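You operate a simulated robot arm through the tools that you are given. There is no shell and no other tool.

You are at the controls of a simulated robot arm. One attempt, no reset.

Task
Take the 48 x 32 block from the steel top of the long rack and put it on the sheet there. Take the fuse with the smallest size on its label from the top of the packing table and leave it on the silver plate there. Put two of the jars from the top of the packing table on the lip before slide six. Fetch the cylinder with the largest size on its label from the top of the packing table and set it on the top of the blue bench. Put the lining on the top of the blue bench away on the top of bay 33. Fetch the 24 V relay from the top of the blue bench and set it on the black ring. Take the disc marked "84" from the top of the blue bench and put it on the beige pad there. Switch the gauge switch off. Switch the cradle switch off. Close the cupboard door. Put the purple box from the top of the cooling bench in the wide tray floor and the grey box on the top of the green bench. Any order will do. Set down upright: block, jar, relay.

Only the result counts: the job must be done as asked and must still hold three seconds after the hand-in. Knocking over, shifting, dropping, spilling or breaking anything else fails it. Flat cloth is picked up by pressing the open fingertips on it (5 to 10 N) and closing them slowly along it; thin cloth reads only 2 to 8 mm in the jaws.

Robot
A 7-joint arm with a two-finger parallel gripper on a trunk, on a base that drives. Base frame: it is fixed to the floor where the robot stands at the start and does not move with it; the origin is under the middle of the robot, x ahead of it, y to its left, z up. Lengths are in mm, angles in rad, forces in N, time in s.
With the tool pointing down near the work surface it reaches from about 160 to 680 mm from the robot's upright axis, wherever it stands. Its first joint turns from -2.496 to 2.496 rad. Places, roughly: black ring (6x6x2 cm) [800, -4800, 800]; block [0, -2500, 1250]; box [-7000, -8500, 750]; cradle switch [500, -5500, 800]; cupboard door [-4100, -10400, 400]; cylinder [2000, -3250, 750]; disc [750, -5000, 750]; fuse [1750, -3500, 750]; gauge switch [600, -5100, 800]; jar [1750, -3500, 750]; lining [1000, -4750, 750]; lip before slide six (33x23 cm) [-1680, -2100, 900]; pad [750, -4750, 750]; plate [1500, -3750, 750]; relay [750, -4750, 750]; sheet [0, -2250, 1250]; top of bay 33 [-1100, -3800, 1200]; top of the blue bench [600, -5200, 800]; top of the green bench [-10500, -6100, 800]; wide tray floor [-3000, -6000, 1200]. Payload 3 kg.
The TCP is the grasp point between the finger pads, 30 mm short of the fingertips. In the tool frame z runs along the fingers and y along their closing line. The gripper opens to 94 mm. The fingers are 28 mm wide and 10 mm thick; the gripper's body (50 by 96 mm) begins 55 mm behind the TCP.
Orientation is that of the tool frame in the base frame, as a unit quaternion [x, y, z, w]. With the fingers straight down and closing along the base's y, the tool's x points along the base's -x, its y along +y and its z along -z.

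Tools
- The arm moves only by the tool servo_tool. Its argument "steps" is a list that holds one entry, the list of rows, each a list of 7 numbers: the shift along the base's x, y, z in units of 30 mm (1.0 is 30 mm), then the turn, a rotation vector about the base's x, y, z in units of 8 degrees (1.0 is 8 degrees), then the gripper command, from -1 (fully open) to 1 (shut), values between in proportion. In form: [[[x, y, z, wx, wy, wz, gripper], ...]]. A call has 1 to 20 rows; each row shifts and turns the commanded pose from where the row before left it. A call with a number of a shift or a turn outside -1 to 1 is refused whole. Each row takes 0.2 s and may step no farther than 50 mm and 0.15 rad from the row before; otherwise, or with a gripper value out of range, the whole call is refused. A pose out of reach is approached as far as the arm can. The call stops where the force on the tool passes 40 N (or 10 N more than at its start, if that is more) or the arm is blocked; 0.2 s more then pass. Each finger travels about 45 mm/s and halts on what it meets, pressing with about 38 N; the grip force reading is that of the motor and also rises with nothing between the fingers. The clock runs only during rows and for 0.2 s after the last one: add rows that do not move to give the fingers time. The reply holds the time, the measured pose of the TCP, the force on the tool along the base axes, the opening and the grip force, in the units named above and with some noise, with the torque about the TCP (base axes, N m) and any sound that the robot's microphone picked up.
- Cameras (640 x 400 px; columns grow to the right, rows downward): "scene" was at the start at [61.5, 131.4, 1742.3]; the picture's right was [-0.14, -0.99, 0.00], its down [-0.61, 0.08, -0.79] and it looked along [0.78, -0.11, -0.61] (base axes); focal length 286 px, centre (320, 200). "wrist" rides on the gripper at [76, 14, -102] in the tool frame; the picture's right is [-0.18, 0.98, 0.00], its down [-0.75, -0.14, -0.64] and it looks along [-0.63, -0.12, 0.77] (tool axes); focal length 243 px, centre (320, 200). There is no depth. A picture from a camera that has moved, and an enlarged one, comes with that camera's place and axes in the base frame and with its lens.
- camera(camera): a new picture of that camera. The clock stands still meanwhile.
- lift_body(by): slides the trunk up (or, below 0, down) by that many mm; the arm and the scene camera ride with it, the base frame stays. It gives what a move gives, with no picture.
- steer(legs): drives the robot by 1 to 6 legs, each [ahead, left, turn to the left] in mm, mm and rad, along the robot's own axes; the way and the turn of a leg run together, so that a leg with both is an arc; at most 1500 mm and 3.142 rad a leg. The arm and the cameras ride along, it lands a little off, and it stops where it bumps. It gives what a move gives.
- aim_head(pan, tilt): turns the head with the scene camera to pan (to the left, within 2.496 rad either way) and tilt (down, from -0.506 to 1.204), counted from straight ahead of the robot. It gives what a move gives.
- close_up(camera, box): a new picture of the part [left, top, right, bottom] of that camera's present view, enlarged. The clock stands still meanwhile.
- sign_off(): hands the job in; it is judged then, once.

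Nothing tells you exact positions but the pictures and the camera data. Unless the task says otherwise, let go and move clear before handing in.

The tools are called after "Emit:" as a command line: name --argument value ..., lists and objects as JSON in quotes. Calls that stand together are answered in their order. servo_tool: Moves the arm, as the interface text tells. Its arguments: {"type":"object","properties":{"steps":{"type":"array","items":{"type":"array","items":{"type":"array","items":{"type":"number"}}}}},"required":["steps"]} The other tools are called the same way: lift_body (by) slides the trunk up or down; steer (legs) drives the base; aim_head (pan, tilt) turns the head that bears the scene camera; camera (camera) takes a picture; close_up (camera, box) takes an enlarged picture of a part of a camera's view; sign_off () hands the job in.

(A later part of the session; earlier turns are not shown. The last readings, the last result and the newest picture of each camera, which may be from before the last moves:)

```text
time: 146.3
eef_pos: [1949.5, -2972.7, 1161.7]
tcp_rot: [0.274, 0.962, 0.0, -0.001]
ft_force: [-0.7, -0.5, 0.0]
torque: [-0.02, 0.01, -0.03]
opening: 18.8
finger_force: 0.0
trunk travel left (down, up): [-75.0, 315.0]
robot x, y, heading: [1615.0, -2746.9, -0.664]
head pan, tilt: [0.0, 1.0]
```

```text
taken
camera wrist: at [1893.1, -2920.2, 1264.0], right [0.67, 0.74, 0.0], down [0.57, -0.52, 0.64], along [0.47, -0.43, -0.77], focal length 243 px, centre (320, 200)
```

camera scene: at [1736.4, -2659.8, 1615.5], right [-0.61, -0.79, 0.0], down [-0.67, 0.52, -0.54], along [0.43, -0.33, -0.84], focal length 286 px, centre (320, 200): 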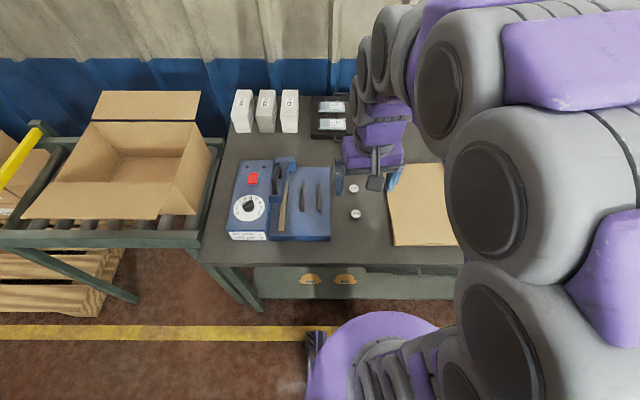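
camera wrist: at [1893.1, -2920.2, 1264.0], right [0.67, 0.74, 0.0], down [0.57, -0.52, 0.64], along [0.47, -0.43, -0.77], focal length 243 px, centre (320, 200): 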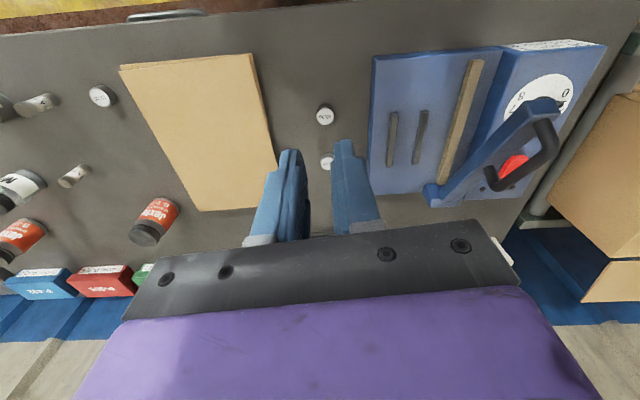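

The fingers closed to the commanded width with nothing between, so the cylinder top is lower than I thought (triangulation now gives about 830). It stands undisturbed. I'll go back with open fingers and feel my way down.

Emit:
servo_tool --steps '[[[0.5, -0.4, -0.9, 0, 0, 0, -0.5], [0.5, -0.4, -0.9, 0, 0, 0, -0.5], [0.5, -0.4, -0.9, 0, 0, 0, -0.5], [0.6, -0.35, -0.9, 0, 0, 0, -0.5], [0, 0, -0.9, 0, 0, 0, -0.5], [0, 0, -0.9, 0, 0, 0, -0.5], [0, 0, -0.9, 0, 0, 0, -0.5], [0, 0, -0.9, 0, 0, 0, -0.5], [0, 0, -0.9, 0, 0, 0, -0.5], [0, 0, 0, 0, 0, 0, -0.5]]]'

Emit:
close_up --camera "wrist" --box '[200, 80, 440, 230]'

```text
time: 148.5
eef_pos: [2012.0, -3022.8, 917.3]
tcp_rot: [0.273, 0.962, -0.001, -0.001]
ft_force: [1.2, 0.5, 0.7]
torque: [0.0, -0.01, 0.0]
opening: 70.9
finger_force: 0.0
trunk travel left (down, up): [-75.0, 315.0]
robot x, y, heading: [1619.3, -2746.4, -0.659]
head pan, tilt: [0.0, 1.0]
```

```text
2.67 times, centred on (320, 155) of wrist
camera zoom: at [1954.8, -2969.0, 1019.7], right [0.67, 0.74, 0.0], down [0.57, -0.52, 0.64], along [0.47, -0.43, -0.77], focal length 647 px, centre (320, 320)
```

zoom: 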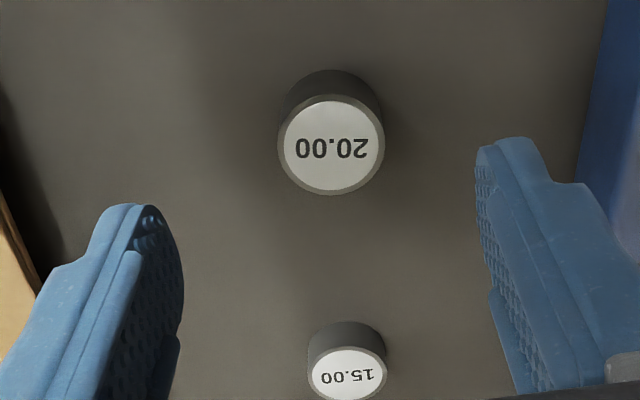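

I'll shift 10 mm forward, descend to just around the cylinder and check again.

Emit:
servo_tool --steps '[[[0.33, -0.13, -0.5, 0, 0, 0, -0.5], [0, 0, -0.7, 0, 0, 0, -0.5], [0, 0, -0.5, 0, 0, 0, -0.5], [0, 0, -0.3, 0, 0, 0, -0.5], [0, 0, 0, 0, 0, 0, -0.5]]]'

Emit:
close_up --camera "wrist" --box '[200, 80, 440, 230]'

```text
time: 149.7
eef_pos: [2022.8, -3025.4, 858.5]
tcp_rot: [0.274, 0.962, 0.0, -0.002]
ft_force: [0.2, 0.0, -0.5]
torque: [0.02, 0.01, 0.0]
opening: 70.4
finger_force: 0.0
trunk travel left (down, up): [-75.0, 315.0]
robot x, y, heading: [1615.7, -2745.4, -0.662]
head pan, tilt: [0.0, 1.0]
```

```text
2.67 times, centred on (320, 155) of wrist
camera zoom: at [1965.6, -2972.5, 960.8], right [0.67, 0.74, 0.0], down [0.57, -0.52, 0.64], along [0.47, -0.43, -0.77], focal length 647 px, centre (320, 320)
```

zoom: 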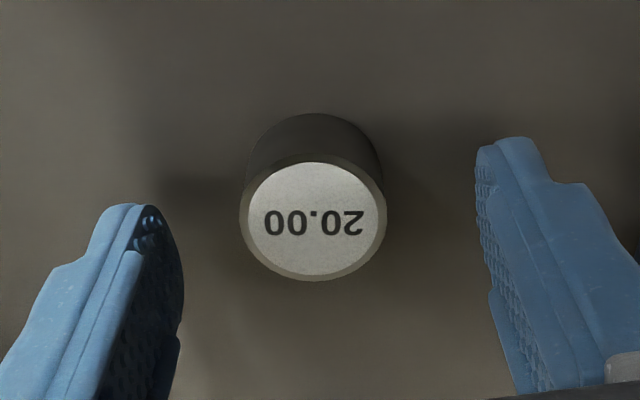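

The cylinder top is at about z 838 and the table at about 816. I'll lower 8 mm and close.

Emit:
servo_tool --steps '[[[-0.13, 0.08, -0.27, 0, 0, 0, -0.5], [0, 0, 0, 0, 0, 0, 0], [0, 0, 0, 0, 0, 0, 0.7], [0, 0, 0, 0, 0, 0, 0.7], [0, 0, 0, 0, 0, 0, 0.7], [0, 0, 0, 0, 0, 0, 0.7]]]'

Emit:
servo_tool --steps '[[[0, 0, 0.5, 0, 0, 0, 0.7], [0, 0, 1, 0, 0, 0, 0.7], [0, 0, 1, 0, 0, 0, 0.7], [0, 0, 1, 0, 0, 0, 0.7], [-0.3, 0.25, 1, 0, 0, 0, 0.7], [-0.6, 0.4, 1, 0, 0, 0, 0.7], [-0.6, 0.4, 1, 0, 0, 0, 0.7], [-0.6, 0.4, 1, 0, 0, 0, 0.7], [-0.6, 0.4, 1, 0, 0, 0, 0.7], [0, 0, 1, 0, 0, 0, 0.7]]]'

Emit:
camera --camera "wrist"

```text
time: 151.1
eef_pos: [2018.6, -3021.7, 850.6]
tcp_rot: [0.274, 0.962, 0.0, -0.001]
ft_force: [5.2, 7.3, 17.8]
torque: [0.37, -0.56, 0.1]
opening: 31.0
finger_force: 37.7
trunk travel left (down, up): [-75.0, 315.0]
robot x, y, heading: [1615.5, -2744.7, -0.661]
head pan, tilt: [0.0, 1.0]
```

```text
time: 153.3
eef_pos: [1939.8, -2963.5, 1137.2]
tcp_rot: [0.273, 0.962, 0.0, -0.001]
ft_force: [-0.5, -0.2, -0.1]
torque: [-0.03, -0.03, 0.01]
opening: 30.9
finger_force: 38.0
trunk travel left (down, up): [-75.0, 315.0]
robot x, y, heading: [1616.2, -2743.4, -0.659]
head pan, tilt: [0.0, 1.0]
```

```text
taken
camera wrist: at [1884.3, -2912.0, 1239.4], right [0.67, 0.74, 0.0], down [0.57, -0.52, 0.64], along [0.47, -0.43, -0.77], focal length 243 px, centre (320, 200)
```

wrist: 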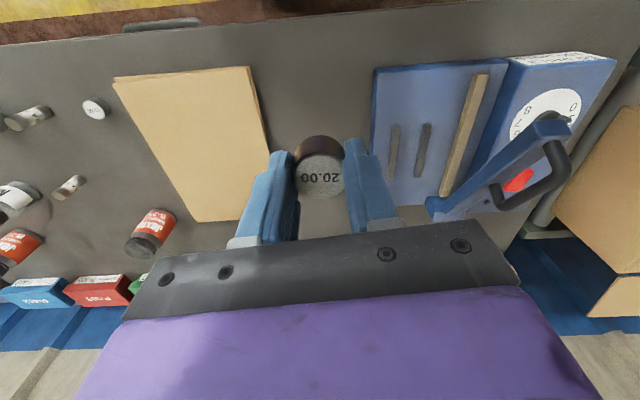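

The 20.00 cylinder is held (31 mm) and the fingertips found the table at z≈820. I'll back off and drive right along the benches to the blue bench.

Emit:
steer --legs '[[-120, 0, 0], [0, -1400, 0]]'

Emit:
aim_head --pan 0.0 --tilt 0.8

Emit:
camera --camera "scene"

Emit:
camera --camera "wrist"

```text
time: 161.3
eef_pos: [973.1, -4025.9, 1136.5]
tcp_rot: [0.27, 0.963, 0.0, -0.002]
ft_force: [-1.4, 0.3, -0.7]
torque: [0.04, 0.02, -0.01]
opening: 30.5
finger_force: 37.4
trunk travel left (down, up): [-75.0, 315.0]
robot x, y, heading: [645.5, -3813.5, -0.649]
head pan, tilt: [0.0, 1.0]
```

```text
time: 162.0
eef_pos: [973.2, -4026.2, 1137.1]
tcp_rot: [0.269, 0.963, 0.0, -0.001]
ft_force: [-0.8, 0.0, -0.6]
torque: [-0.04, 0.0, -0.01]
opening: 30.5
finger_force: 38.1
trunk travel left (down, up): [-75.0, 315.0]
robot x, y, heading: [647.8, -3809.0, -0.655]
head pan, tilt: [0.0, 0.799]
```

```text
taken
camera scene: at [775.4, -3730.0, 1630.4], right [-0.6, -0.8, 0.0], down [-0.57, 0.43, -0.7], along [0.55, -0.42, -0.72], focal length 286 px, centre (320, 200)
```

scene: 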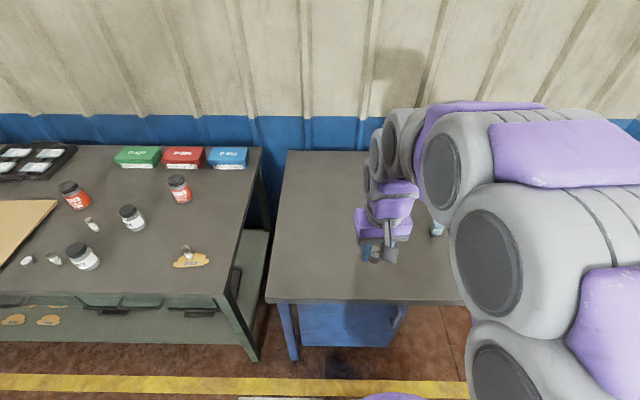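

```text
taken
camera wrist: at [916.0, -3974.8, 1239.2], right [0.67, 0.75, 0.0], down [0.57, -0.51, 0.64], along [0.48, -0.43, -0.77], focal length 243 px, centre (320, 200)
```

wrist: 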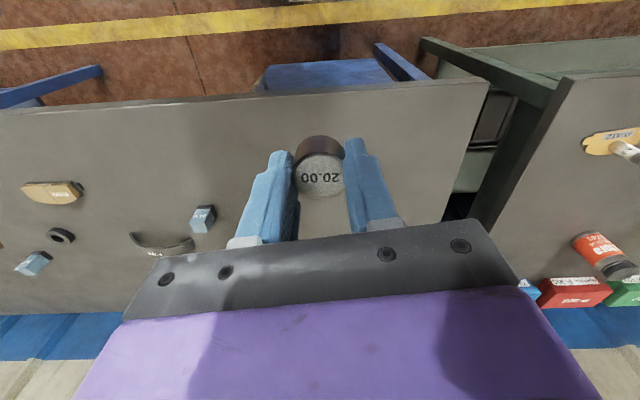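

There's an empty area on the left part of the blue bench around (1095, -4112). I'll move over it and lower the cylinder.

Emit:
servo_tool --steps '[[[0.8, -0.57, -0.9, 0, 0, 0, 0.7], [0.8, -0.57, -0.9, 0, 0, 0, 0.7], [0.8, -0.57, -0.9, 0, 0, 0, 0.7], [0.8, -0.57, -0.9, 0, 0, 0, 0.7], [0.8, -0.57, -0.9, 0, 0, 0, 0.7], [0, 0, -0.9, 0, 0, 0, 0.7], [0, 0, -0.9, 0, 0, 0, 0.7], [0, 0, -0.9, 0, 0, 0, 0.7], [0, 0, -0.7, 0, 0, 0, 0.7], [0, 0, 0, 0, 0, 0, 0.7]]]'

Emit:
camera --camera "wrist"

```text
time: 164.2
eef_pos: [1093.8, -4113.7, 899.5]
tcp_rot: [0.269, 0.963, 0.0, -0.001]
ft_force: [-0.7, 0.3, -2.0]
torque: [0.01, -0.01, 0.01]
opening: 30.7
finger_force: 37.8
trunk travel left (down, up): [-75.0, 315.0]
robot x, y, heading: [647.3, -3811.8, -0.654]
head pan, tilt: [0.0, 0.799]
```

```text
taken
camera wrist: at [1037.2, -4062.0, 1002.6], right [0.67, 0.75, 0.0], down [0.57, -0.51, 0.64], along [0.48, -0.43, -0.77], focal length 243 px, centre (320, 200)
```

wrist: 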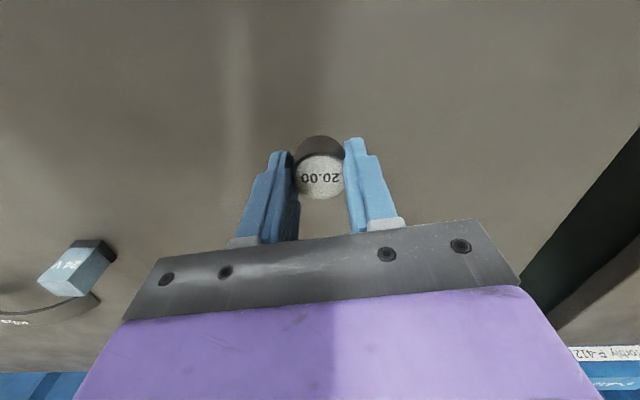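

Clear space below. I'll lower in small steps until contact.

Emit:
servo_tool --steps '[[[0, 0, -0.5, 0, 0, 0, 0.7], [0, 0, -0.4, 0, 0, 0, 0.7], [0, 0, -0.3, 0, 0, 0, 0.7], [0, 0, -0.2, 0, 0, 0, 0.7], [0, 0, 0, 0, 0, 0, 0.7]]]'

Emit:
servo_tool --steps '[[[0, 0, -0.1, 0, 0, 0, 0.7], [0, 0, -0.1, 0, 0, 0, 0.7], [0, 0, 0, 0, 0, 0, 0.7]]]'

```text
time: 165.4
eef_pos: [1092.8, -4113.2, 859.5]
tcp_rot: [0.268, 0.963, -0.002, -0.001]
ft_force: [0.1, -0.1, -0.5]
torque: [0.03, 0.0, -0.04]
opening: 31.0
finger_force: 38.4
trunk travel left (down, up): [-75.0, 315.0]
robot x, y, heading: [645.7, -3813.0, -0.652]
head pan, tilt: [0.0, 0.799]
```

```text
time: 166.2
eef_pos: [1093.1, -4112.5, 853.9]
tcp_rot: [0.269, 0.963, -0.001, -0.001]
ft_force: [0.2, -0.1, -2.6]
torque: [0.02, -0.02, -0.03]
opening: 30.6
finger_force: 38.1
trunk travel left (down, up): [-75.0, 315.0]
robot x, y, heading: [648.7, -3811.7, -0.652]
head pan, tilt: [0.0, 0.799]
```

Emit:
servo_tool --steps '[[[0, 0, -0.1, 0, 0, 0, 0.7], [0, 0, -0.1, 0, 0, 0, 0.7], [0, 0, 0, 0, 0, 0, 0.7]]]'

Emit:
servo_tool --steps '[[[0, 0, -0.1, 0, 0, 0, 0.7], [0, 0, 0, 0, 0, 0, 0.7]]]'

Emit:
servo_tool --steps '[[[0, 0, -0.1, 0, 0, 0, 0.7], [0, 0, 0, 0, 0, 0, 0.7]]]'

```text
time: 167.0
eef_pos: [1093.4, -4111.9, 845.5]
tcp_rot: [0.269, 0.963, -0.001, -0.001]
ft_force: [-0.1, -0.6, -0.3]
torque: [0.0, -0.02, 0.01]
opening: 30.9
finger_force: 37.6
trunk travel left (down, up): [-75.0, 315.0]
robot x, y, heading: [645.8, -3810.4, -0.651]
head pan, tilt: [0.0, 0.799]
```

```text
time: 167.6
eef_pos: [1092.0, -4111.6, 842.7]
tcp_rot: [0.269, 0.963, 0.0, -0.002]
ft_force: [1.0, -0.5, -0.4]
torque: [0.03, -0.02, 0.01]
opening: 30.5
finger_force: 37.9
trunk travel left (down, up): [-75.0, 315.0]
robot x, y, heading: [645.5, -3813.2, -0.651]
head pan, tilt: [0.0, 0.799]
```

```text
time: 168.2
eef_pos: [1091.2, -4112.3, 838.7]
tcp_rot: [0.269, 0.963, -0.001, -0.002]
ft_force: [0.9, -0.1, -1.3]
torque: [0.02, 0.0, -0.02]
opening: 30.9
finger_force: 37.9
trunk travel left (down, up): [-75.0, 315.0]
robot x, y, heading: [644.8, -3814.7, -0.651]
head pan, tilt: [0.0, 0.799]
```

Emit:
servo_tool --steps '[[[0, 0, -0.1, 0, 0, 0, 0.7], [0, 0, -0.1, 0, 0, 0, 0.7], [0, 0, -0.1, 0, 0, 0, 0.7], [0, 0, 0, 0, 0, 0, 0.7]]]'

Emit:
servo_tool --steps '[[[0, 0, -0.1, 0, 0, 0, 0.7], [0, 0, -0.1, 0, 0, 0, 0.7], [0, 0, 0, 0, 0, 0, 0.7]]]'

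Emit:
close_up --camera "wrist" --box '[200, 80, 440, 230]'

```text
time: 169.2
eef_pos: [1093.1, -4110.3, 829.9]
tcp_rot: [0.269, 0.963, -0.001, -0.002]
ft_force: [0.7, 0.1, -1.6]
torque: [-0.02, 0.0, -0.01]
opening: 30.6
finger_force: 37.8
trunk travel left (down, up): [-75.0, 315.0]
robot x, y, heading: [646.4, -3814.5, -0.649]
head pan, tilt: [0.0, 0.799]
```

```text
time: 169.8
eef_pos: [1093.5, -4110.8, 830.6]
tcp_rot: [0.269, 0.963, -0.001, 0.001]
ft_force: [-5.0, 6.7, 30.9]
torque: [0.72, 0.29, -0.07]
opening: 30.9
finger_force: 37.7
trunk travel left (down, up): [-75.0, 315.0]
robot x, y, heading: [644.5, -3811.0, -0.649]
head pan, tilt: [0.0, 0.799]
stopped in row 2: the force on the tool passed its limit at 47 N (the readings are from after the stop); the commanded pose is now the measured one
```

```text
2.67 times, centred on (320, 155) of wrist
camera zoom: at [1035.4, -4059.3, 932.3], right [0.67, 0.75, 0.0], down [0.57, -0.51, 0.65], along [0.48, -0.43, -0.76], focal length 647 px, centre (320, 320)
```

zoom: 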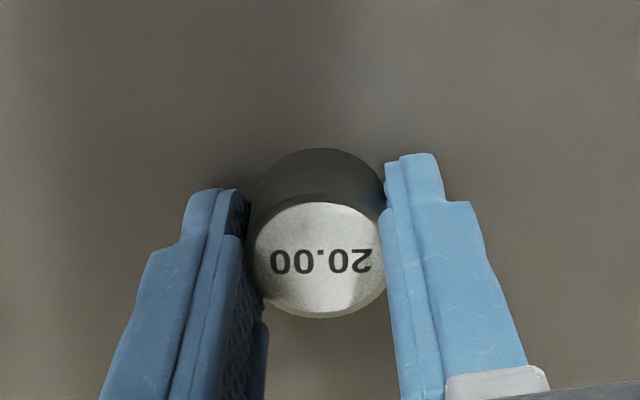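

Contact at TCP 830, so the blue bench surface is at z≈800. I'll ease off, open and rise.

Emit:
servo_tool --steps '[[[0, 0, 0.03, 0, 0, 0, 0.7], [0, 0, 0, 0, 0, 0, 0.4], [0, 0, 0, 0, 0, 0, 0], [0, 0, 0, 0, 0, 0, -0.5], [0, 0, 0, 0, 0, 0, -1], [0, 0, 0, 0, 0, 0, -1]]]'

Emit:
servo_tool --steps '[[[0, 0, 0.3, 0, 0, 0, -1], [0, 0, 1, 0, 0, 0, -1], [0, 0, 1, 0, 0, 0, -1], [0, 0, 1, 0, 0, 0, -1], [0, 0, 1, 0, 0, 0, -1], [-0.5, 0.35, 1, 0, 0, 0, -1], [-0.5, 0.35, 1, 0, 0, 0, -1], [-0.5, 0.35, 1, 0, 0, 0, -1], [-0.5, 0.35, 1, 0, 0, 0, -1], [-0.5, 0.35, 1, 0, 0, 0, -1]]]'

Emit:
camera --camera "wrist"

```text
time: 171.2
eef_pos: [1093.9, -4113.8, 830.2]
tcp_rot: [0.269, 0.963, -0.003, 0.003]
ft_force: [-13.1, -15.6, 27.4]
torque: [0.78, 0.06, 0.61]
opening: 82.2
finger_force: 0.0
trunk travel left (down, up): [-75.0, 315.0]
robot x, y, heading: [645.4, -3813.9, -0.65]
head pan, tilt: [0.0, 0.799]
```

```text
time: 173.4
eef_pos: [1017.7, -4058.5, 1109.8]
tcp_rot: [0.268, 0.963, -0.001, 0.0]
ft_force: [-0.6, 0.8, -0.1]
torque: [0.05, 0.01, 0.01]
opening: 94.0
finger_force: 0.0
trunk travel left (down, up): [-75.0, 315.0]
robot x, y, heading: [642.7, -3812.1, -0.65]
head pan, tilt: [0.0, 0.799]
```

```text
taken
camera wrist: at [960.3, -4007.1, 1210.6], right [0.67, 0.75, 0.0], down [0.57, -0.51, 0.64], along [0.48, -0.43, -0.77], focal length 243 px, centre (320, 200)
```

wrist: 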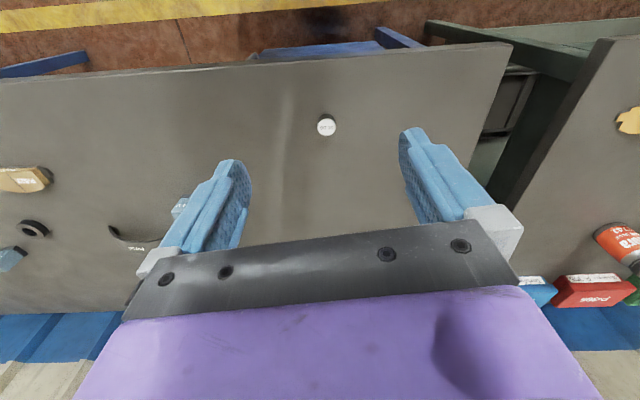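

The cylinder is on the blue bench. I'll sidestep right along the bench to view the relays, discs, pad, ring, lining and gauges.

Emit:
steer --legs '[[-60, 0, 0], [0, -950, 0]]'

Emit:
aim_head --pan 0.25 --tilt 0.8

Emit:
camera --camera "scene"

Emit:
close_up --camera "scene" --box '[160, 130, 420, 300]'

Emit:
camera --camera "wrist"

```text
time: 179.0
eef_pos: [386.0, -4796.2, 1106.8]
tcp_rot: [0.267, 0.964, -0.002, 0.0]
ft_force: [0.7, 0.0, 0.1]
torque: [0.0, 0.05, -0.01]
opening: 94.0
finger_force: 0.1
trunk travel left (down, up): [-75.0, 315.0]
robot x, y, heading: [9.4, -4552.7, -0.643]
head pan, tilt: [0.0, 0.799]
```

```text
time: 179.8
eef_pos: [385.7, -4796.5, 1108.2]
tcp_rot: [0.266, 0.964, -0.001, 0.001]
ft_force: [-0.6, 0.2, -0.6]
torque: [0.02, 0.0, 0.0]
opening: 93.8
finger_force: 0.0
trunk travel left (down, up): [-75.0, 315.0]
robot x, y, heading: [12.5, -4552.5, -0.643]
head pan, tilt: [0.25, 0.799]
```

```text
taken
camera scene: at [152.0, -4451.3, 1630.3], right [-0.39, -0.92, 0.0], down [-0.66, 0.28, -0.7], along [0.64, -0.27, -0.72], focal length 286 px, centre (320, 200)
```

scene: 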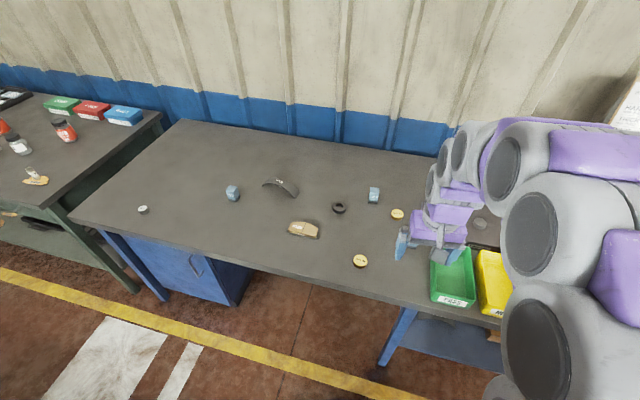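

```text
2.35 times, centred on (290, 215) of scene
camera zoom: at [152.0, -4451.3, 1630.3], right [-0.39, -0.92, 0.0], down [-0.66, 0.28, -0.7], along [0.64, -0.27, -0.72], focal length 674 px, centre (391, 165)
```

zoom: 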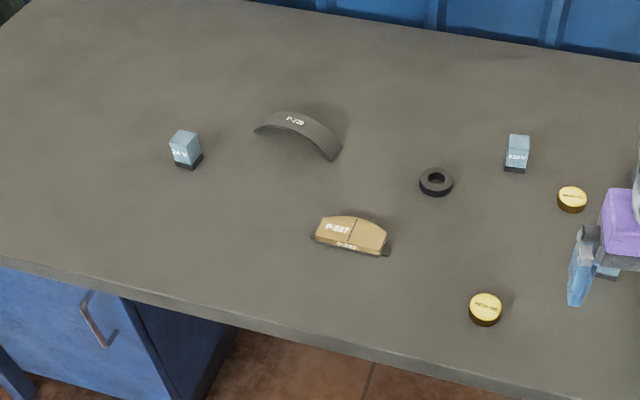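

```text
taken
camera wrist: at [327.3, -4744.9, 1210.2], right [0.66, 0.75, 0.0], down [0.57, -0.51, 0.64], along [0.48, -0.43, -0.76], focal length 243 px, centre (320, 200)
```

wrist: 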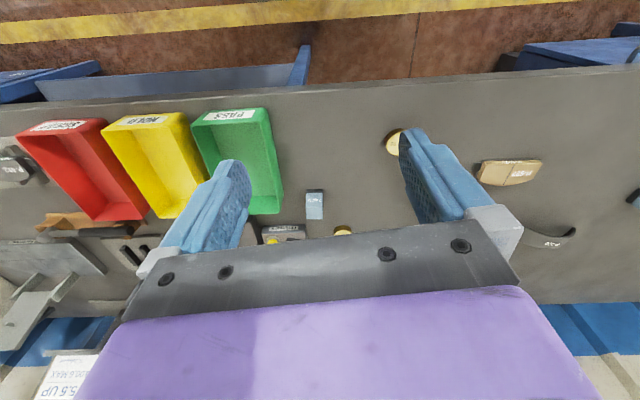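

I see three relays, two discs, the beige pad P-527, the black ring and the curved lining. I'll zoom in on the markings.

Emit:
close_up --camera "scene" --box '[222, 180, 246, 204]'

Emit:
close_up --camera "scene" --box '[364, 184, 412, 222]'

Emit:
close_up --camera "scene" --box '[345, 245, 377, 275]'

Emit:
close_up --camera "wrist" --box '[240, 120, 420, 250]'

```text
16.00 times, centred on (234, 192) of scene
camera zoom: at [152.0, -4451.3, 1630.3], right [-0.39, -0.92, 0.0], down [-0.66, 0.28, -0.7], along [0.64, -0.27, -0.72], focal length 4584 px, centre (1696, 328)
```

zoom: 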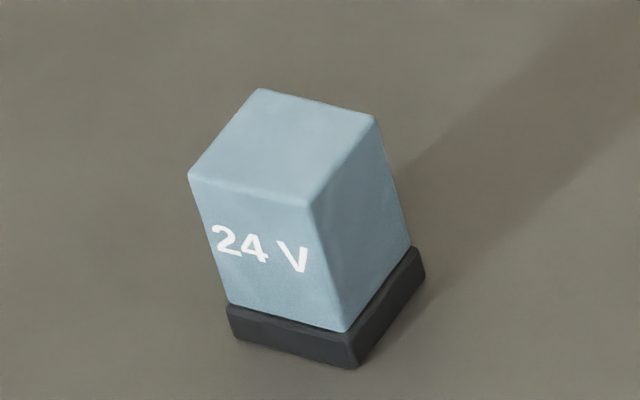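

```text
10.53 times, centred on (388, 203) of scene
camera zoom: at [152.0, -4451.3, 1630.3], right [-0.39, -0.92, 0.0], down [-0.66, 0.28, -0.7], along [0.64, -0.27, -0.72], focal length 3016 px, centre (-396, 168)
```

zoom: 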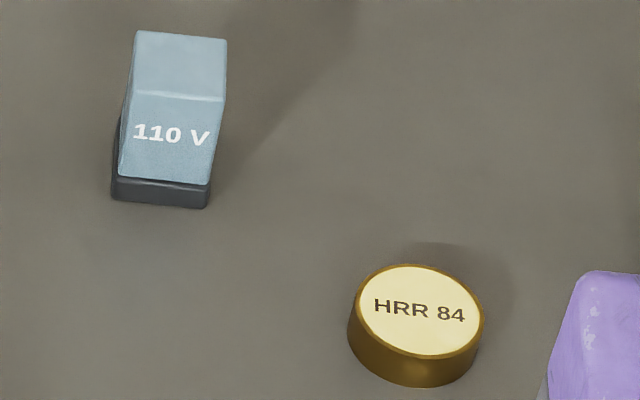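

```text
13.33 times, centred on (361, 260) of scene
camera zoom: at [152.0, -4451.3, 1630.3], right [-0.39, -0.92, 0.0], down [-0.66, 0.28, -0.7], along [0.64, -0.27, -0.72], focal length 3820 px, centre (-227, -600)
```

zoom: 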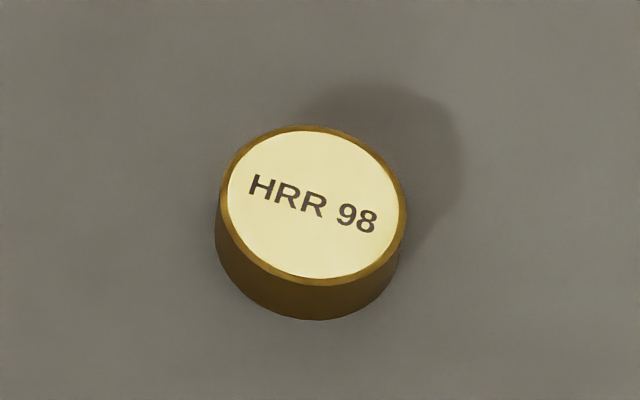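

```text
3.08 times, centred on (330, 185) of wrist
camera zoom: at [327.3, -4744.9, 1210.2], right [0.66, 0.75, 0.0], down [0.57, -0.51, 0.64], along [0.48, -0.43, -0.76], focal length 746 px, centre (289, 246)
```

zoom: 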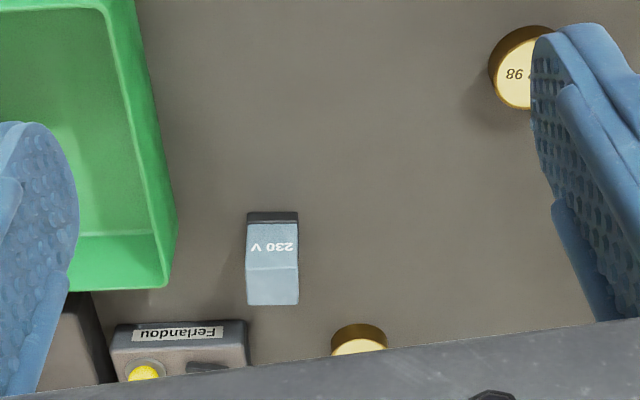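

The 24 V relay stands near (1040, -4444), the ring is at (830, -4815), disc 84 at (706, -4999) and the pad at (771, -4639). I'll move 450 mm left and closer to the bench, to reach the relay and ring from one spot.

Emit:
steer --legs '[[0, 450, 0], [130, 0, 0]]'

Emit:
aim_head --pan 0.1 --tilt 1.2

Emit:
camera --camera "scene"

Emit:
camera --camera "wrist"

```text
time: 183.4
eef_pos: [754.3, -4533.9, 1106.8]
tcp_rot: [0.27, 0.963, 0.002, 0.002]
ft_force: [-1.0, -0.5, 0.2]
torque: [0.02, -0.02, -0.03]
opening: 93.9
finger_force: 0.0
trunk travel left (down, up): [-75.0, 315.0]
robot x, y, heading: [387.6, -4282.3, -0.657]
head pan, tilt: [0.25, 0.799]
```

```text
time: 184.3
eef_pos: [758.6, -4525.0, 1107.9]
tcp_rot: [0.27, 0.963, -0.001, 0.001]
ft_force: [0.8, 1.2, 0.4]
torque: [-0.01, 0.02, -0.02]
opening: 94.1
finger_force: 0.0
trunk travel left (down, up): [-75.0, 315.0]
robot x, y, heading: [385.5, -4278.7, -0.65]
head pan, tilt: [0.099, 1.201]
```

```text
taken
camera scene: at [498.1, -4181.0, 1603.1], right [-0.52, -0.85, 0.0], down [-0.79, 0.49, -0.36], along [0.31, -0.19, -0.93], focal length 286 px, centre (320, 200)
```

scene: 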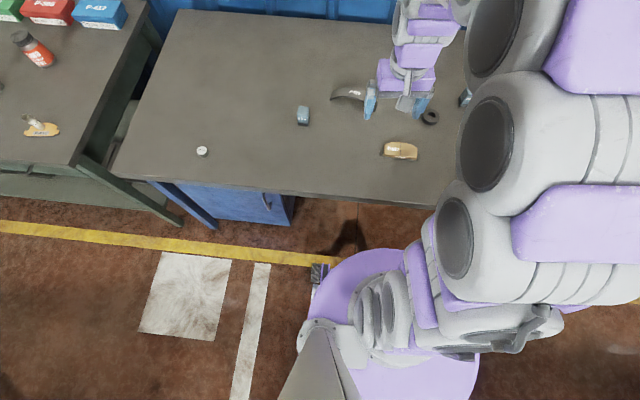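

```text
taken
camera wrist: at [700.4, -4473.6, 1210.3], right [0.67, 0.74, 0.0], down [0.57, -0.51, 0.64], along [0.48, -0.43, -0.76], focal length 243 px, centre (320, 200)
```

wrist: 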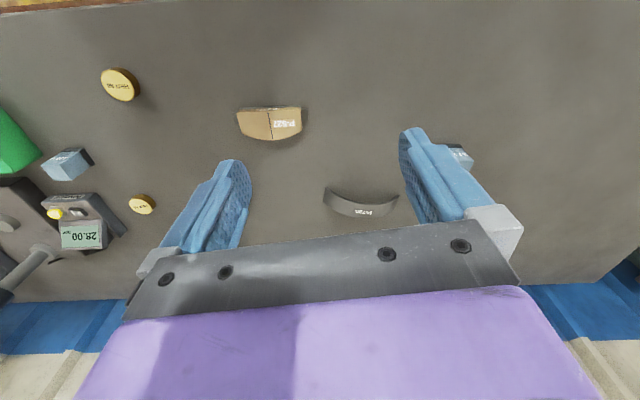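

Positions agree. I'll edge 45 mm closer for reach, then bring the gripper over the 24 V relay.

Emit:
steer --legs '[[45, 0, 0]]'

Emit:
camera --camera "scene"

```text
time: 185.2
eef_pos: [794.1, -4552.4, 1106.7]
tcp_rot: [0.27, 0.963, -0.002, 0.0]
ft_force: [0.6, -0.3, -0.8]
torque: [-0.03, 0.04, -0.02]
opening: 94.1
finger_force: 0.2
trunk travel left (down, up): [-75.0, 315.0]
robot x, y, heading: [422.2, -4304.9, -0.654]
head pan, tilt: [0.099, 1.201]
```

```text
taken
camera scene: at [538.0, -4204.4, 1602.6], right [-0.53, -0.85, 0.0], down [-0.79, 0.49, -0.36], along [0.31, -0.19, -0.93], focal length 286 px, centre (320, 200)
```

scene: 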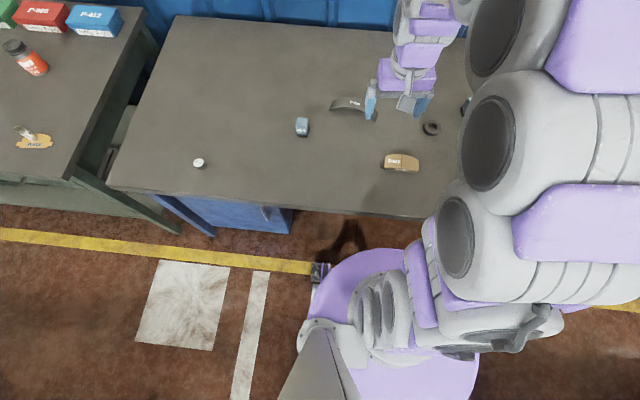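

Emit:
servo_tool --steps '[[[1, 0.446, -0.6, 0, 0, -0.2, -1], [1, 0.446, -0.6, 0, 0, -0.2, -1], [1, 0.446, -0.6, 0, 0, -0.2, -1], [1, 0.446, -0.6, 0, 0, -0.2, -1], [1, 0.446, -0.6, 0, 0, -0.2, -1], [1, 0.446, -0.6, 0, 0, -0.2, -1], [1, 0.446, -0.6, 0, 0, -0.2, -1], [1, 0.446, -0.6, 0, 0, -0.2, -1], [0, 0, 0, 0, 0, 0, -1]]]'

Emit:
camera --camera "wrist"

```text
time: 187.2
eef_pos: [1031.3, -4444.6, 966.4]
tcp_rot: [0.376, 0.927, -0.002, 0.001]
ft_force: [-0.1, -0.2, -0.9]
torque: [0.03, -0.01, 0.02]
opening: 93.8
finger_force: 0.0
trunk travel left (down, up): [-75.0, 315.0]
robot x, y, heading: [423.7, -4308.9, -0.647]
head pan, tilt: [0.099, 1.201]
```

```text
taken
camera wrist: at [986.8, -4379.3, 1068.1], right [0.82, 0.58, 0.0], down [0.44, -0.62, 0.65], along [0.37, -0.53, -0.76], focal length 243 px, centre (320, 200)
```

wrist: 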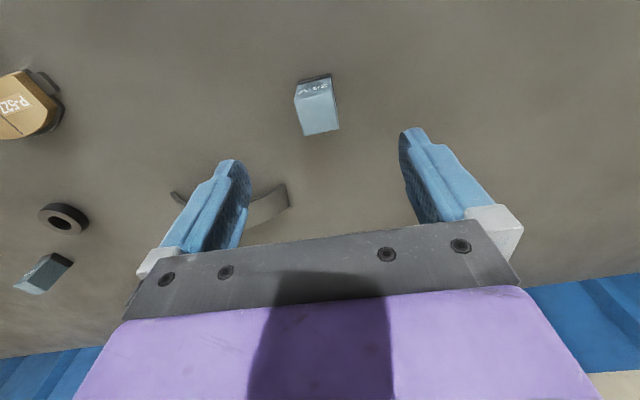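

Relay centre is at about (1033, -4447), aligned with the fingers. I'll descend to grip its blue body above the dark base.

Emit:
servo_tool --steps '[[[0.07, -0.07, -1, 0, 0, 0, -1], [0, 0, -1, 0, 0, 0, -1], [0, 0, -1, 0, 0, 0, -1], [0, 0, -0.7, 0, 0, 0, -1], [0, 0, -0.3, 0, 0, 0, -1], [0, 0, 0, 0, 0, 0, -1]]]'

Emit:
camera --camera "wrist"

```text
time: 188.6
eef_pos: [1033.8, -4446.8, 841.2]
tcp_rot: [0.376, 0.927, -0.002, 0.001]
ft_force: [0.6, 0.0, -0.3]
torque: [0.01, -0.04, -0.01]
opening: 94.0
finger_force: 0.1
trunk travel left (down, up): [-75.0, 315.0]
robot x, y, heading: [421.6, -4307.0, -0.65]
head pan, tilt: [0.099, 1.201]
```

```text
taken
camera wrist: at [989.1, -4382.3, 943.4], right [0.82, 0.58, 0.0], down [0.44, -0.62, 0.65], along [0.37, -0.53, -0.76], focal length 243 px, centre (320, 200)
```

wrist: 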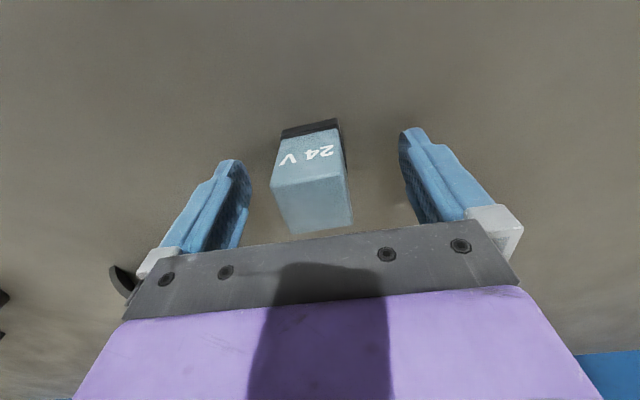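

Emit:
servo_tool --steps '[[[-0.11, -0.08, 0, 0, 0, 0, -1], [0, 0, 0, 0, 0, 0, -0.4], [0, 0, 0, 0, 0, 0, 0.1], [0, 0, 0, 0, 0, 0, 0.7], [0, 0, 0, 0, 0, 0, 0.7], [0, 0, 0, 0, 0, 0, 0.7], [0, 0, 0, 0, 0, 0, 0.7]]]'

Emit:
servo_tool --steps '[[[0, 0, 0.5, 0, 0, 0, 0.7], [0, 0, 1, 0, 0, 0, 0.7], [0, 0, 1, 0, 0, 0, 0.7], [0, 0, 1, 0, 0, 0, 0.7], [0, 0, 0.5, 0, 0, 0, 0.7]]]'

Emit:
camera --camera "wrist"

```text
time: 190.2
eef_pos: [1030.1, -4449.5, 842.2]
tcp_rot: [0.376, 0.927, -0.003, 0.001]
ft_force: [-0.4, 0.4, 0.3]
torque: [0.01, -0.02, 0.01]
opening: 37.8
finger_force: 37.9
trunk travel left (down, up): [-75.0, 315.0]
robot x, y, heading: [421.3, -4305.5, -0.654]
head pan, tilt: [0.099, 1.201]
```

```text
time: 191.4
eef_pos: [1030.1, -4451.3, 965.1]
tcp_rot: [0.376, 0.926, -0.002, 0.001]
ft_force: [0.1, 1.0, -0.2]
torque: [0.01, -0.01, 0.04]
opening: 37.5
finger_force: 38.5
trunk travel left (down, up): [-75.0, 315.0]
robot x, y, heading: [423.3, -4303.8, -0.652]
head pan, tilt: [0.099, 1.201]
```

```text
taken
camera wrist: at [986.2, -4386.9, 1067.3], right [0.82, 0.58, 0.0], down [0.44, -0.62, 0.65], along [0.37, -0.53, -0.76], focal length 243 px, centre (320, 200)
```

wrist: 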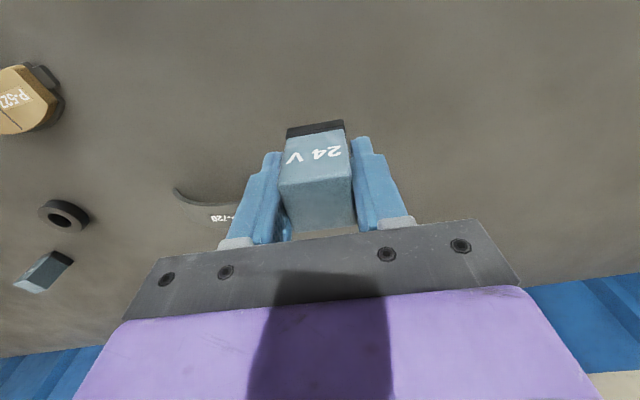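

The relay is held (37.5 mm). I'll carry it over the ring near (829, -4790).

Emit:
servo_tool --steps '[[[-0.556, -0.92, 0.1, 0, 0, 0, 0.7], [-0.556, -0.92, 0.1, 0, 0, 0, 0.7], [-0.556, -0.92, 0, 0, 0, 0, 0.7], [-0.556, -0.92, 0, 0, 0, 0, 0.7], [-0.556, -0.92, 0, 0, 0, 0, 0.7], [-0.556, -0.92, 0, 0, 0, 0, 0.7], [-0.556, -0.92, 0, 0, 0, 0, 0.7], [-0.556, -0.92, 0, 0, 0, 0, 0.7], [-0.556, -0.92, 0, 0, 0, 0, 0.7], [-0.556, -0.92, 0, 0, 0, 0, 0.7], [-0.556, -0.92, 0, 0, 0, 0, 0.7], [-0.556, -0.92, 0, 0, 0, 0, 0.7], [0, 0, 0, 0, 0, 0, 0.7]]]'

Emit:
camera --camera "wrist"

```text
time: 194.2
eef_pos: [829.8, -4781.0, 969.2]
tcp_rot: [0.376, 0.926, -0.002, 0.002]
ft_force: [1.0, -0.3, 0.2]
torque: [0.02, 0.01, 0.01]
opening: 37.7
finger_force: 38.2
trunk travel left (down, up): [-75.0, 315.0]
robot x, y, heading: [423.1, -4307.8, -0.656]
head pan, tilt: [0.099, 1.201]
```

```text
taken
camera wrist: at [786.4, -4717.9, 1072.2], right [0.82, 0.58, 0.0], down [0.44, -0.62, 0.64], along [0.37, -0.53, -0.76], focal length 243 px, centre (320, 200)
```

wrist: 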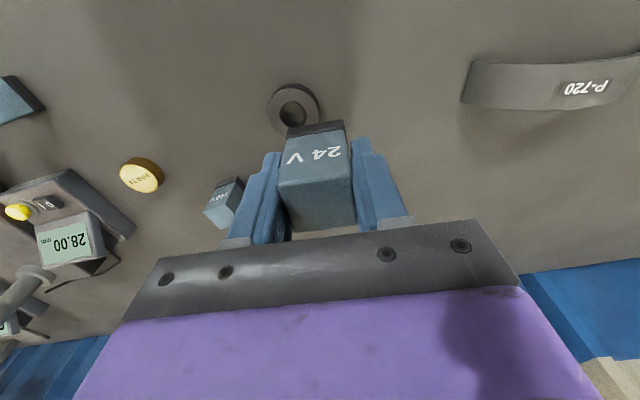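

The ring's centre is at about (813, -4806). I'll shift over it and lower partway, then check.

Emit:
servo_tool --steps '[[[-0.55, -0.85, 0, 0, 0, 0, 0.7], [0, 0, -0.9, 0, 0, 0, 0.7], [0, 0, -0.9, 0, 0, 0, 0.7], [0, 0, 0, 0, 0, 0, 0.7]]]'

Emit:
camera --camera "wrist"

Emit:
camera --camera "scene"

```text
time: 195.2
eef_pos: [814.6, -4804.2, 916.7]
tcp_rot: [0.376, 0.927, -0.001, 0.002]
ft_force: [0.4, -0.4, -0.9]
torque: [0.0, 0.01, -0.01]
opening: 37.3
finger_force: 37.8
trunk travel left (down, up): [-75.0, 315.0]
robot x, y, heading: [423.3, -4302.7, -0.652]
head pan, tilt: [0.099, 1.201]
```

```text
taken
camera wrist: at [770.0, -4740.6, 1019.5], right [0.82, 0.58, 0.0], down [0.44, -0.62, 0.64], along [0.37, -0.53, -0.76], focal length 243 px, centre (320, 200)
```

wrist: 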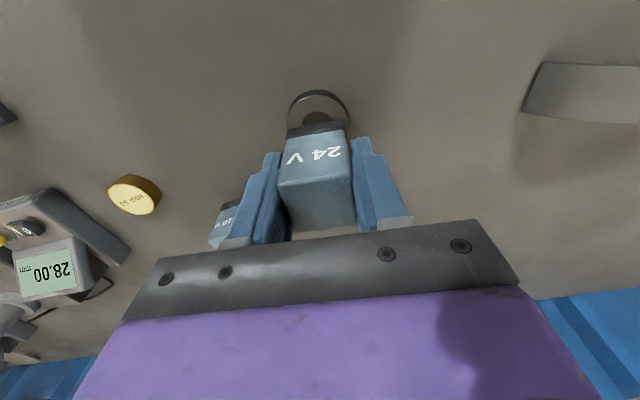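

```text
taken
camera scene: at [535.7, -4207.6, 1603.0], right [-0.53, -0.85, 0.0], down [-0.79, 0.49, -0.36], along [0.31, -0.19, -0.93], focal length 286 px, centre (320, 200)
```

scene: 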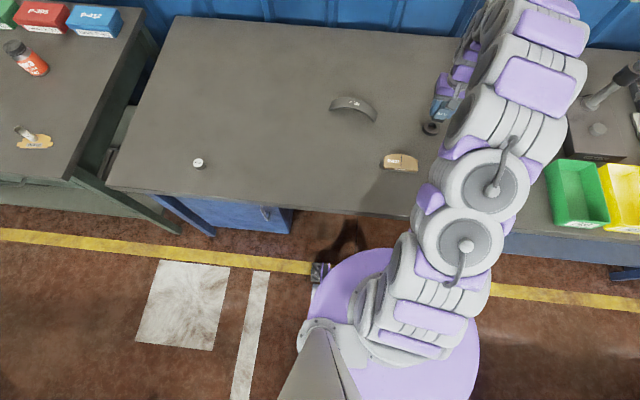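

Nearly centred; I'll nudge 4 mm outward and lower onto the ring.

Emit:
servo_tool --steps '[[[0.11, -0.11, -0.6, 0, 0, 0, 0.7], [0, 0, -0.6, 0, 0, 0, 0.7], [0, 0, -0.3, 0, 0, 0, 0.7], [0, 0, 0, 0, 0, 0, 0.7]]]'

Emit:
close_up --camera "wrist" --box '[220, 60, 420, 200]'

```text
time: 196.2
eef_pos: [818.4, -4809.5, 871.9]
tcp_rot: [0.375, 0.927, -0.002, 0.001]
ft_force: [-0.2, 0.9, -1.3]
torque: [0.0, 0.01, -0.01]
opening: 37.6
finger_force: 38.3
trunk travel left (down, up): [-75.0, 315.0]
robot x, y, heading: [418.1, -4310.0, -0.65]
head pan, tilt: [0.099, 1.201]
```

```text
2.86 times, centred on (320, 130) of wrist
camera zoom: at [772.7, -4745.8, 973.4], right [0.82, 0.58, 0.0], down [0.44, -0.62, 0.65], along [0.37, -0.53, -0.76], focal length 693 px, centre (320, 400)
```

zoom: 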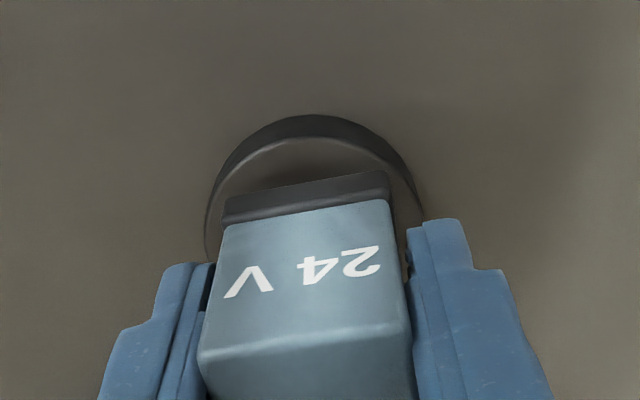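

Well centred over the ring. I'll lower until contact.

Emit:
servo_tool --steps '[[[0, 0, -0.15, 0, 0, 0, 0.7], [0, 0, -0.1, 0, 0, 0, 0.7], [0, 0, 0, 0, 0, 0, 0.7]]]'

Emit:
servo_tool --steps '[[[0, 0, -0.07, 0, 0, 0, 0.7], [0, 0, 0, 0, 0, 0, 0.7]]]'

Emit:
servo_tool --steps '[[[0, 0, -0.07, 0, 0, 0, 0.7], [0, 0, 0, 0, 0, 0, 0.7]]]'

```text
time: 197.0
eef_pos: [817.6, -4809.9, 864.0]
tcp_rot: [0.375, 0.927, -0.002, 0.002]
ft_force: [-0.3, 0.1, -1.3]
torque: [0.03, 0.0, 0.03]
opening: 37.5
finger_force: 37.5
trunk travel left (down, up): [-75.0, 315.0]
robot x, y, heading: [423.6, -4307.3, -0.657]
head pan, tilt: [0.099, 1.201]
```

```text
time: 197.6
eef_pos: [816.7, -4810.5, 860.8]
tcp_rot: [0.376, 0.927, -0.001, 0.002]
ft_force: [0.5, 0.0, -0.2]
torque: [-0.02, 0.04, -0.02]
opening: 37.8
finger_force: 38.5
trunk travel left (down, up): [-75.0, 315.0]
robot x, y, heading: [425.0, -4304.3, -0.655]
head pan, tilt: [0.099, 1.201]
```

```text
time: 198.2
eef_pos: [816.7, -4810.0, 859.6]
tcp_rot: [0.376, 0.927, -0.001, 0.002]
ft_force: [0.2, -0.7, -0.8]
torque: [0.0, 0.02, -0.02]
opening: 37.5
finger_force: 38.4
trunk travel left (down, up): [-75.0, 315.0]
robot x, y, heading: [425.0, -4305.0, -0.657]
head pan, tilt: [0.099, 1.201]
```

Emit:
servo_tool --steps '[[[0, 0, -0.07, 0, 0, 0, 0.7], [0, 0, 0, 0, 0, 0, 0.7]]]'

Emit:
servo_tool --steps '[[[0, 0, -0.07, 0, 0, 0, 0.7], [0, 0, 0, 0, 0, 0, 0.7]]]'

Emit:
close_up --camera "wrist" --box '[220, 60, 420, 200]'

```text
time: 198.8
eef_pos: [816.9, -4809.9, 856.4]
tcp_rot: [0.376, 0.927, -0.002, 0.002]
ft_force: [-1.9, 0.8, 6.0]
torque: [0.08, -0.04, -0.02]
opening: 37.6
finger_force: 38.2
trunk travel left (down, up): [-75.0, 315.0]
robot x, y, heading: [417.1, -4303.5, -0.656]
head pan, tilt: [0.099, 1.201]
```

```text
time: 199.4
eef_pos: [816.6, -4809.6, 856.0]
tcp_rot: [0.376, 0.927, -0.003, 0.003]
ft_force: [-0.5, -2.1, 31.0]
torque: [0.04, 0.01, 0.01]
opening: 37.7
finger_force: 37.9
trunk travel left (down, up): [-75.0, 315.0]
robot x, y, heading: [420.0, -4309.4, -0.654]
head pan, tilt: [0.099, 1.201]
```

```text
2.86 times, centred on (320, 130) of wrist
camera zoom: at [772.4, -4745.8, 958.8], right [0.82, 0.58, 0.0], down [0.44, -0.62, 0.65], along [0.37, -0.53, -0.76], focal length 693 px, centre (320, 400)
```

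zoom: 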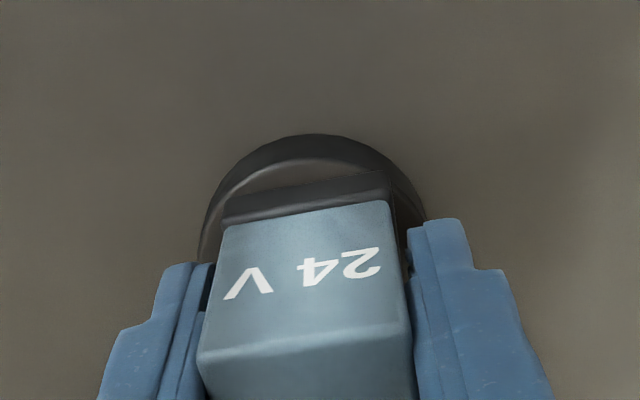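

Contact is firm and the relay sits on the ring. I'll ease off and open.

Emit:
servo_tool --steps '[[[0, 0, 0.06, 0, 0, 0, 0.7], [0, 0, 0, 0, 0, 0, 0.7]]]'

Emit:
servo_tool --steps '[[[0, 0, 0, 0, 0, 0, 0.2], [0, 0, 0, 0, 0, 0, -0.2], [0, 0, 0, 0, 0, 0, -0.6], [0, 0, 0, 0, 0, 0, -0.6], [0, 0, 0, 0, 0, 0, -0.6]]]'

Emit:
servo_tool --steps '[[[0, 0, 0.4, 0, 0, 0, -0.6], [0, 0, 1, 0, 0, 0, -0.6], [0, 0, 1, 0, 0, 0, -0.6], [0, 0, 1, 0, 0, 0, -1], [0, 0, 1, 0, 0, 0, -1], [0, 0, 1, 0, 0, 0, -1]]]'

Emit:
camera --camera "wrist"

```text
time: 200.0
eef_pos: [817.5, -4810.0, 857.0]
tcp_rot: [0.375, 0.927, -0.002, 0.001]
ft_force: [1.6, -4.4, 17.0]
torque: [-0.21, -0.16, 0.0]
opening: 37.4
finger_force: 37.8
trunk travel left (down, up): [-75.0, 315.0]
robot x, y, heading: [421.1, -4306.3, -0.654]
head pan, tilt: [0.099, 1.201]
```

```text
time: 201.2
eef_pos: [816.7, -4809.7, 857.5]
tcp_rot: [0.376, 0.926, -0.002, 0.002]
ft_force: [-1.1, -0.5, 1.0]
torque: [0.02, -0.01, -0.02]
opening: 75.5
finger_force: 0.2
trunk travel left (down, up): [-75.0, 315.0]
robot x, y, heading: [423.2, -4303.0, -0.654]
head pan, tilt: [0.099, 1.201]
```

```text
time: 202.6
eef_pos: [816.2, -4811.3, 1017.9]
tcp_rot: [0.376, 0.927, -0.002, 0.002]
ft_force: [0.0, -0.2, -1.2]
torque: [0.02, 0.04, -0.01]
opening: 93.8
finger_force: 0.0
trunk travel left (down, up): [-75.0, 315.0]
robot x, y, heading: [420.6, -4306.5, -0.651]
head pan, tilt: [0.099, 1.201]
```

```text
taken
camera wrist: at [772.4, -4746.2, 1120.9], right [0.82, 0.58, 0.0], down [0.44, -0.62, 0.64], along [0.37, -0.53, -0.76], focal length 243 px, centre (320, 200)
```

wrist: 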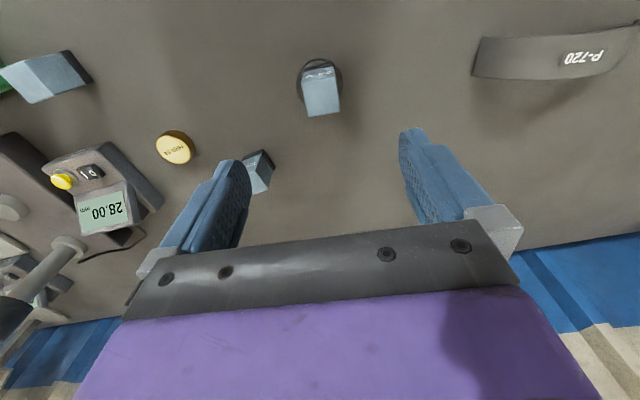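

The relay stands on the ring. Next is disc 84 at about (703, -4996): I'll retract the arm, sidestep 250 mm right, and look.

Emit:
servo_tool --steps '[[[-0.62, 0.79, 0.6, 0, 0, 0, -1], [-0.62, 0.79, 0.6, 0, 0, 0, -1], [-0.62, 0.79, 0.6, 0, 0, 0, -1], [-0.62, 0.79, 0.6, 0, 0, 0, -1], [-0.62, 0.79, 0.6, 0, 0, 0, -1], [-0.62, 0.79, 0.6, 0, 0, 0, -1]]]'

Emit:
steer --legs '[[0, -260, 0]]'

Emit:
camera --camera "wrist"

Emit:
camera --camera "scene"

```text
time: 204.0
eef_pos: [702.5, -4668.1, 1131.3]
tcp_rot: [0.376, 0.926, -0.002, 0.002]
ft_force: [-0.3, 0.5, -0.2]
torque: [0.01, 0.0, 0.02]
opening: 94.2
finger_force: 0.0
trunk travel left (down, up): [-75.0, 315.0]
robot x, y, heading: [424.5, -4303.5, -0.646]
head pan, tilt: [0.099, 1.201]
```

```text
time: 205.8
eef_pos: [563.4, -4853.9, 1133.1]
tcp_rot: [0.374, 0.927, -0.01, -0.001]
ft_force: [0.5, -1.2, 0.1]
torque: [-0.02, 0.03, 0.02]
opening: 94.0
finger_force: 0.1
trunk travel left (down, up): [-75.0, 315.0]
robot x, y, heading: [270.4, -4502.7, -0.651]
head pan, tilt: [0.099, 1.201]
```

```text
taken
camera wrist: at [518.8, -4788.7, 1234.4], right [0.81, 0.58, -0.02], down [0.45, -0.61, 0.65], along [0.37, -0.54, -0.76], focal length 243 px, centre (320, 200)
```

wrist: 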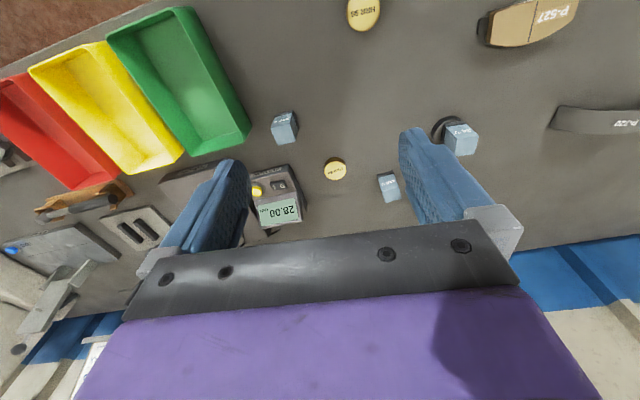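

```text
taken
camera scene: at [394.9, -4388.2, 1600.9], right [-0.52, -0.85, 0.01], down [-0.8, 0.49, -0.36], along [0.3, -0.2, -0.93], focal length 286 px, centre (320, 200)
```

scene: 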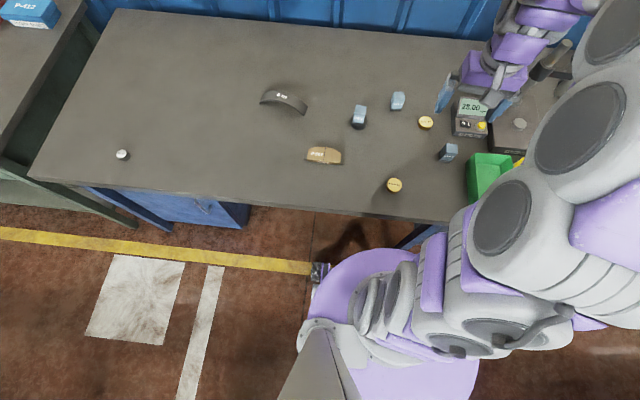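

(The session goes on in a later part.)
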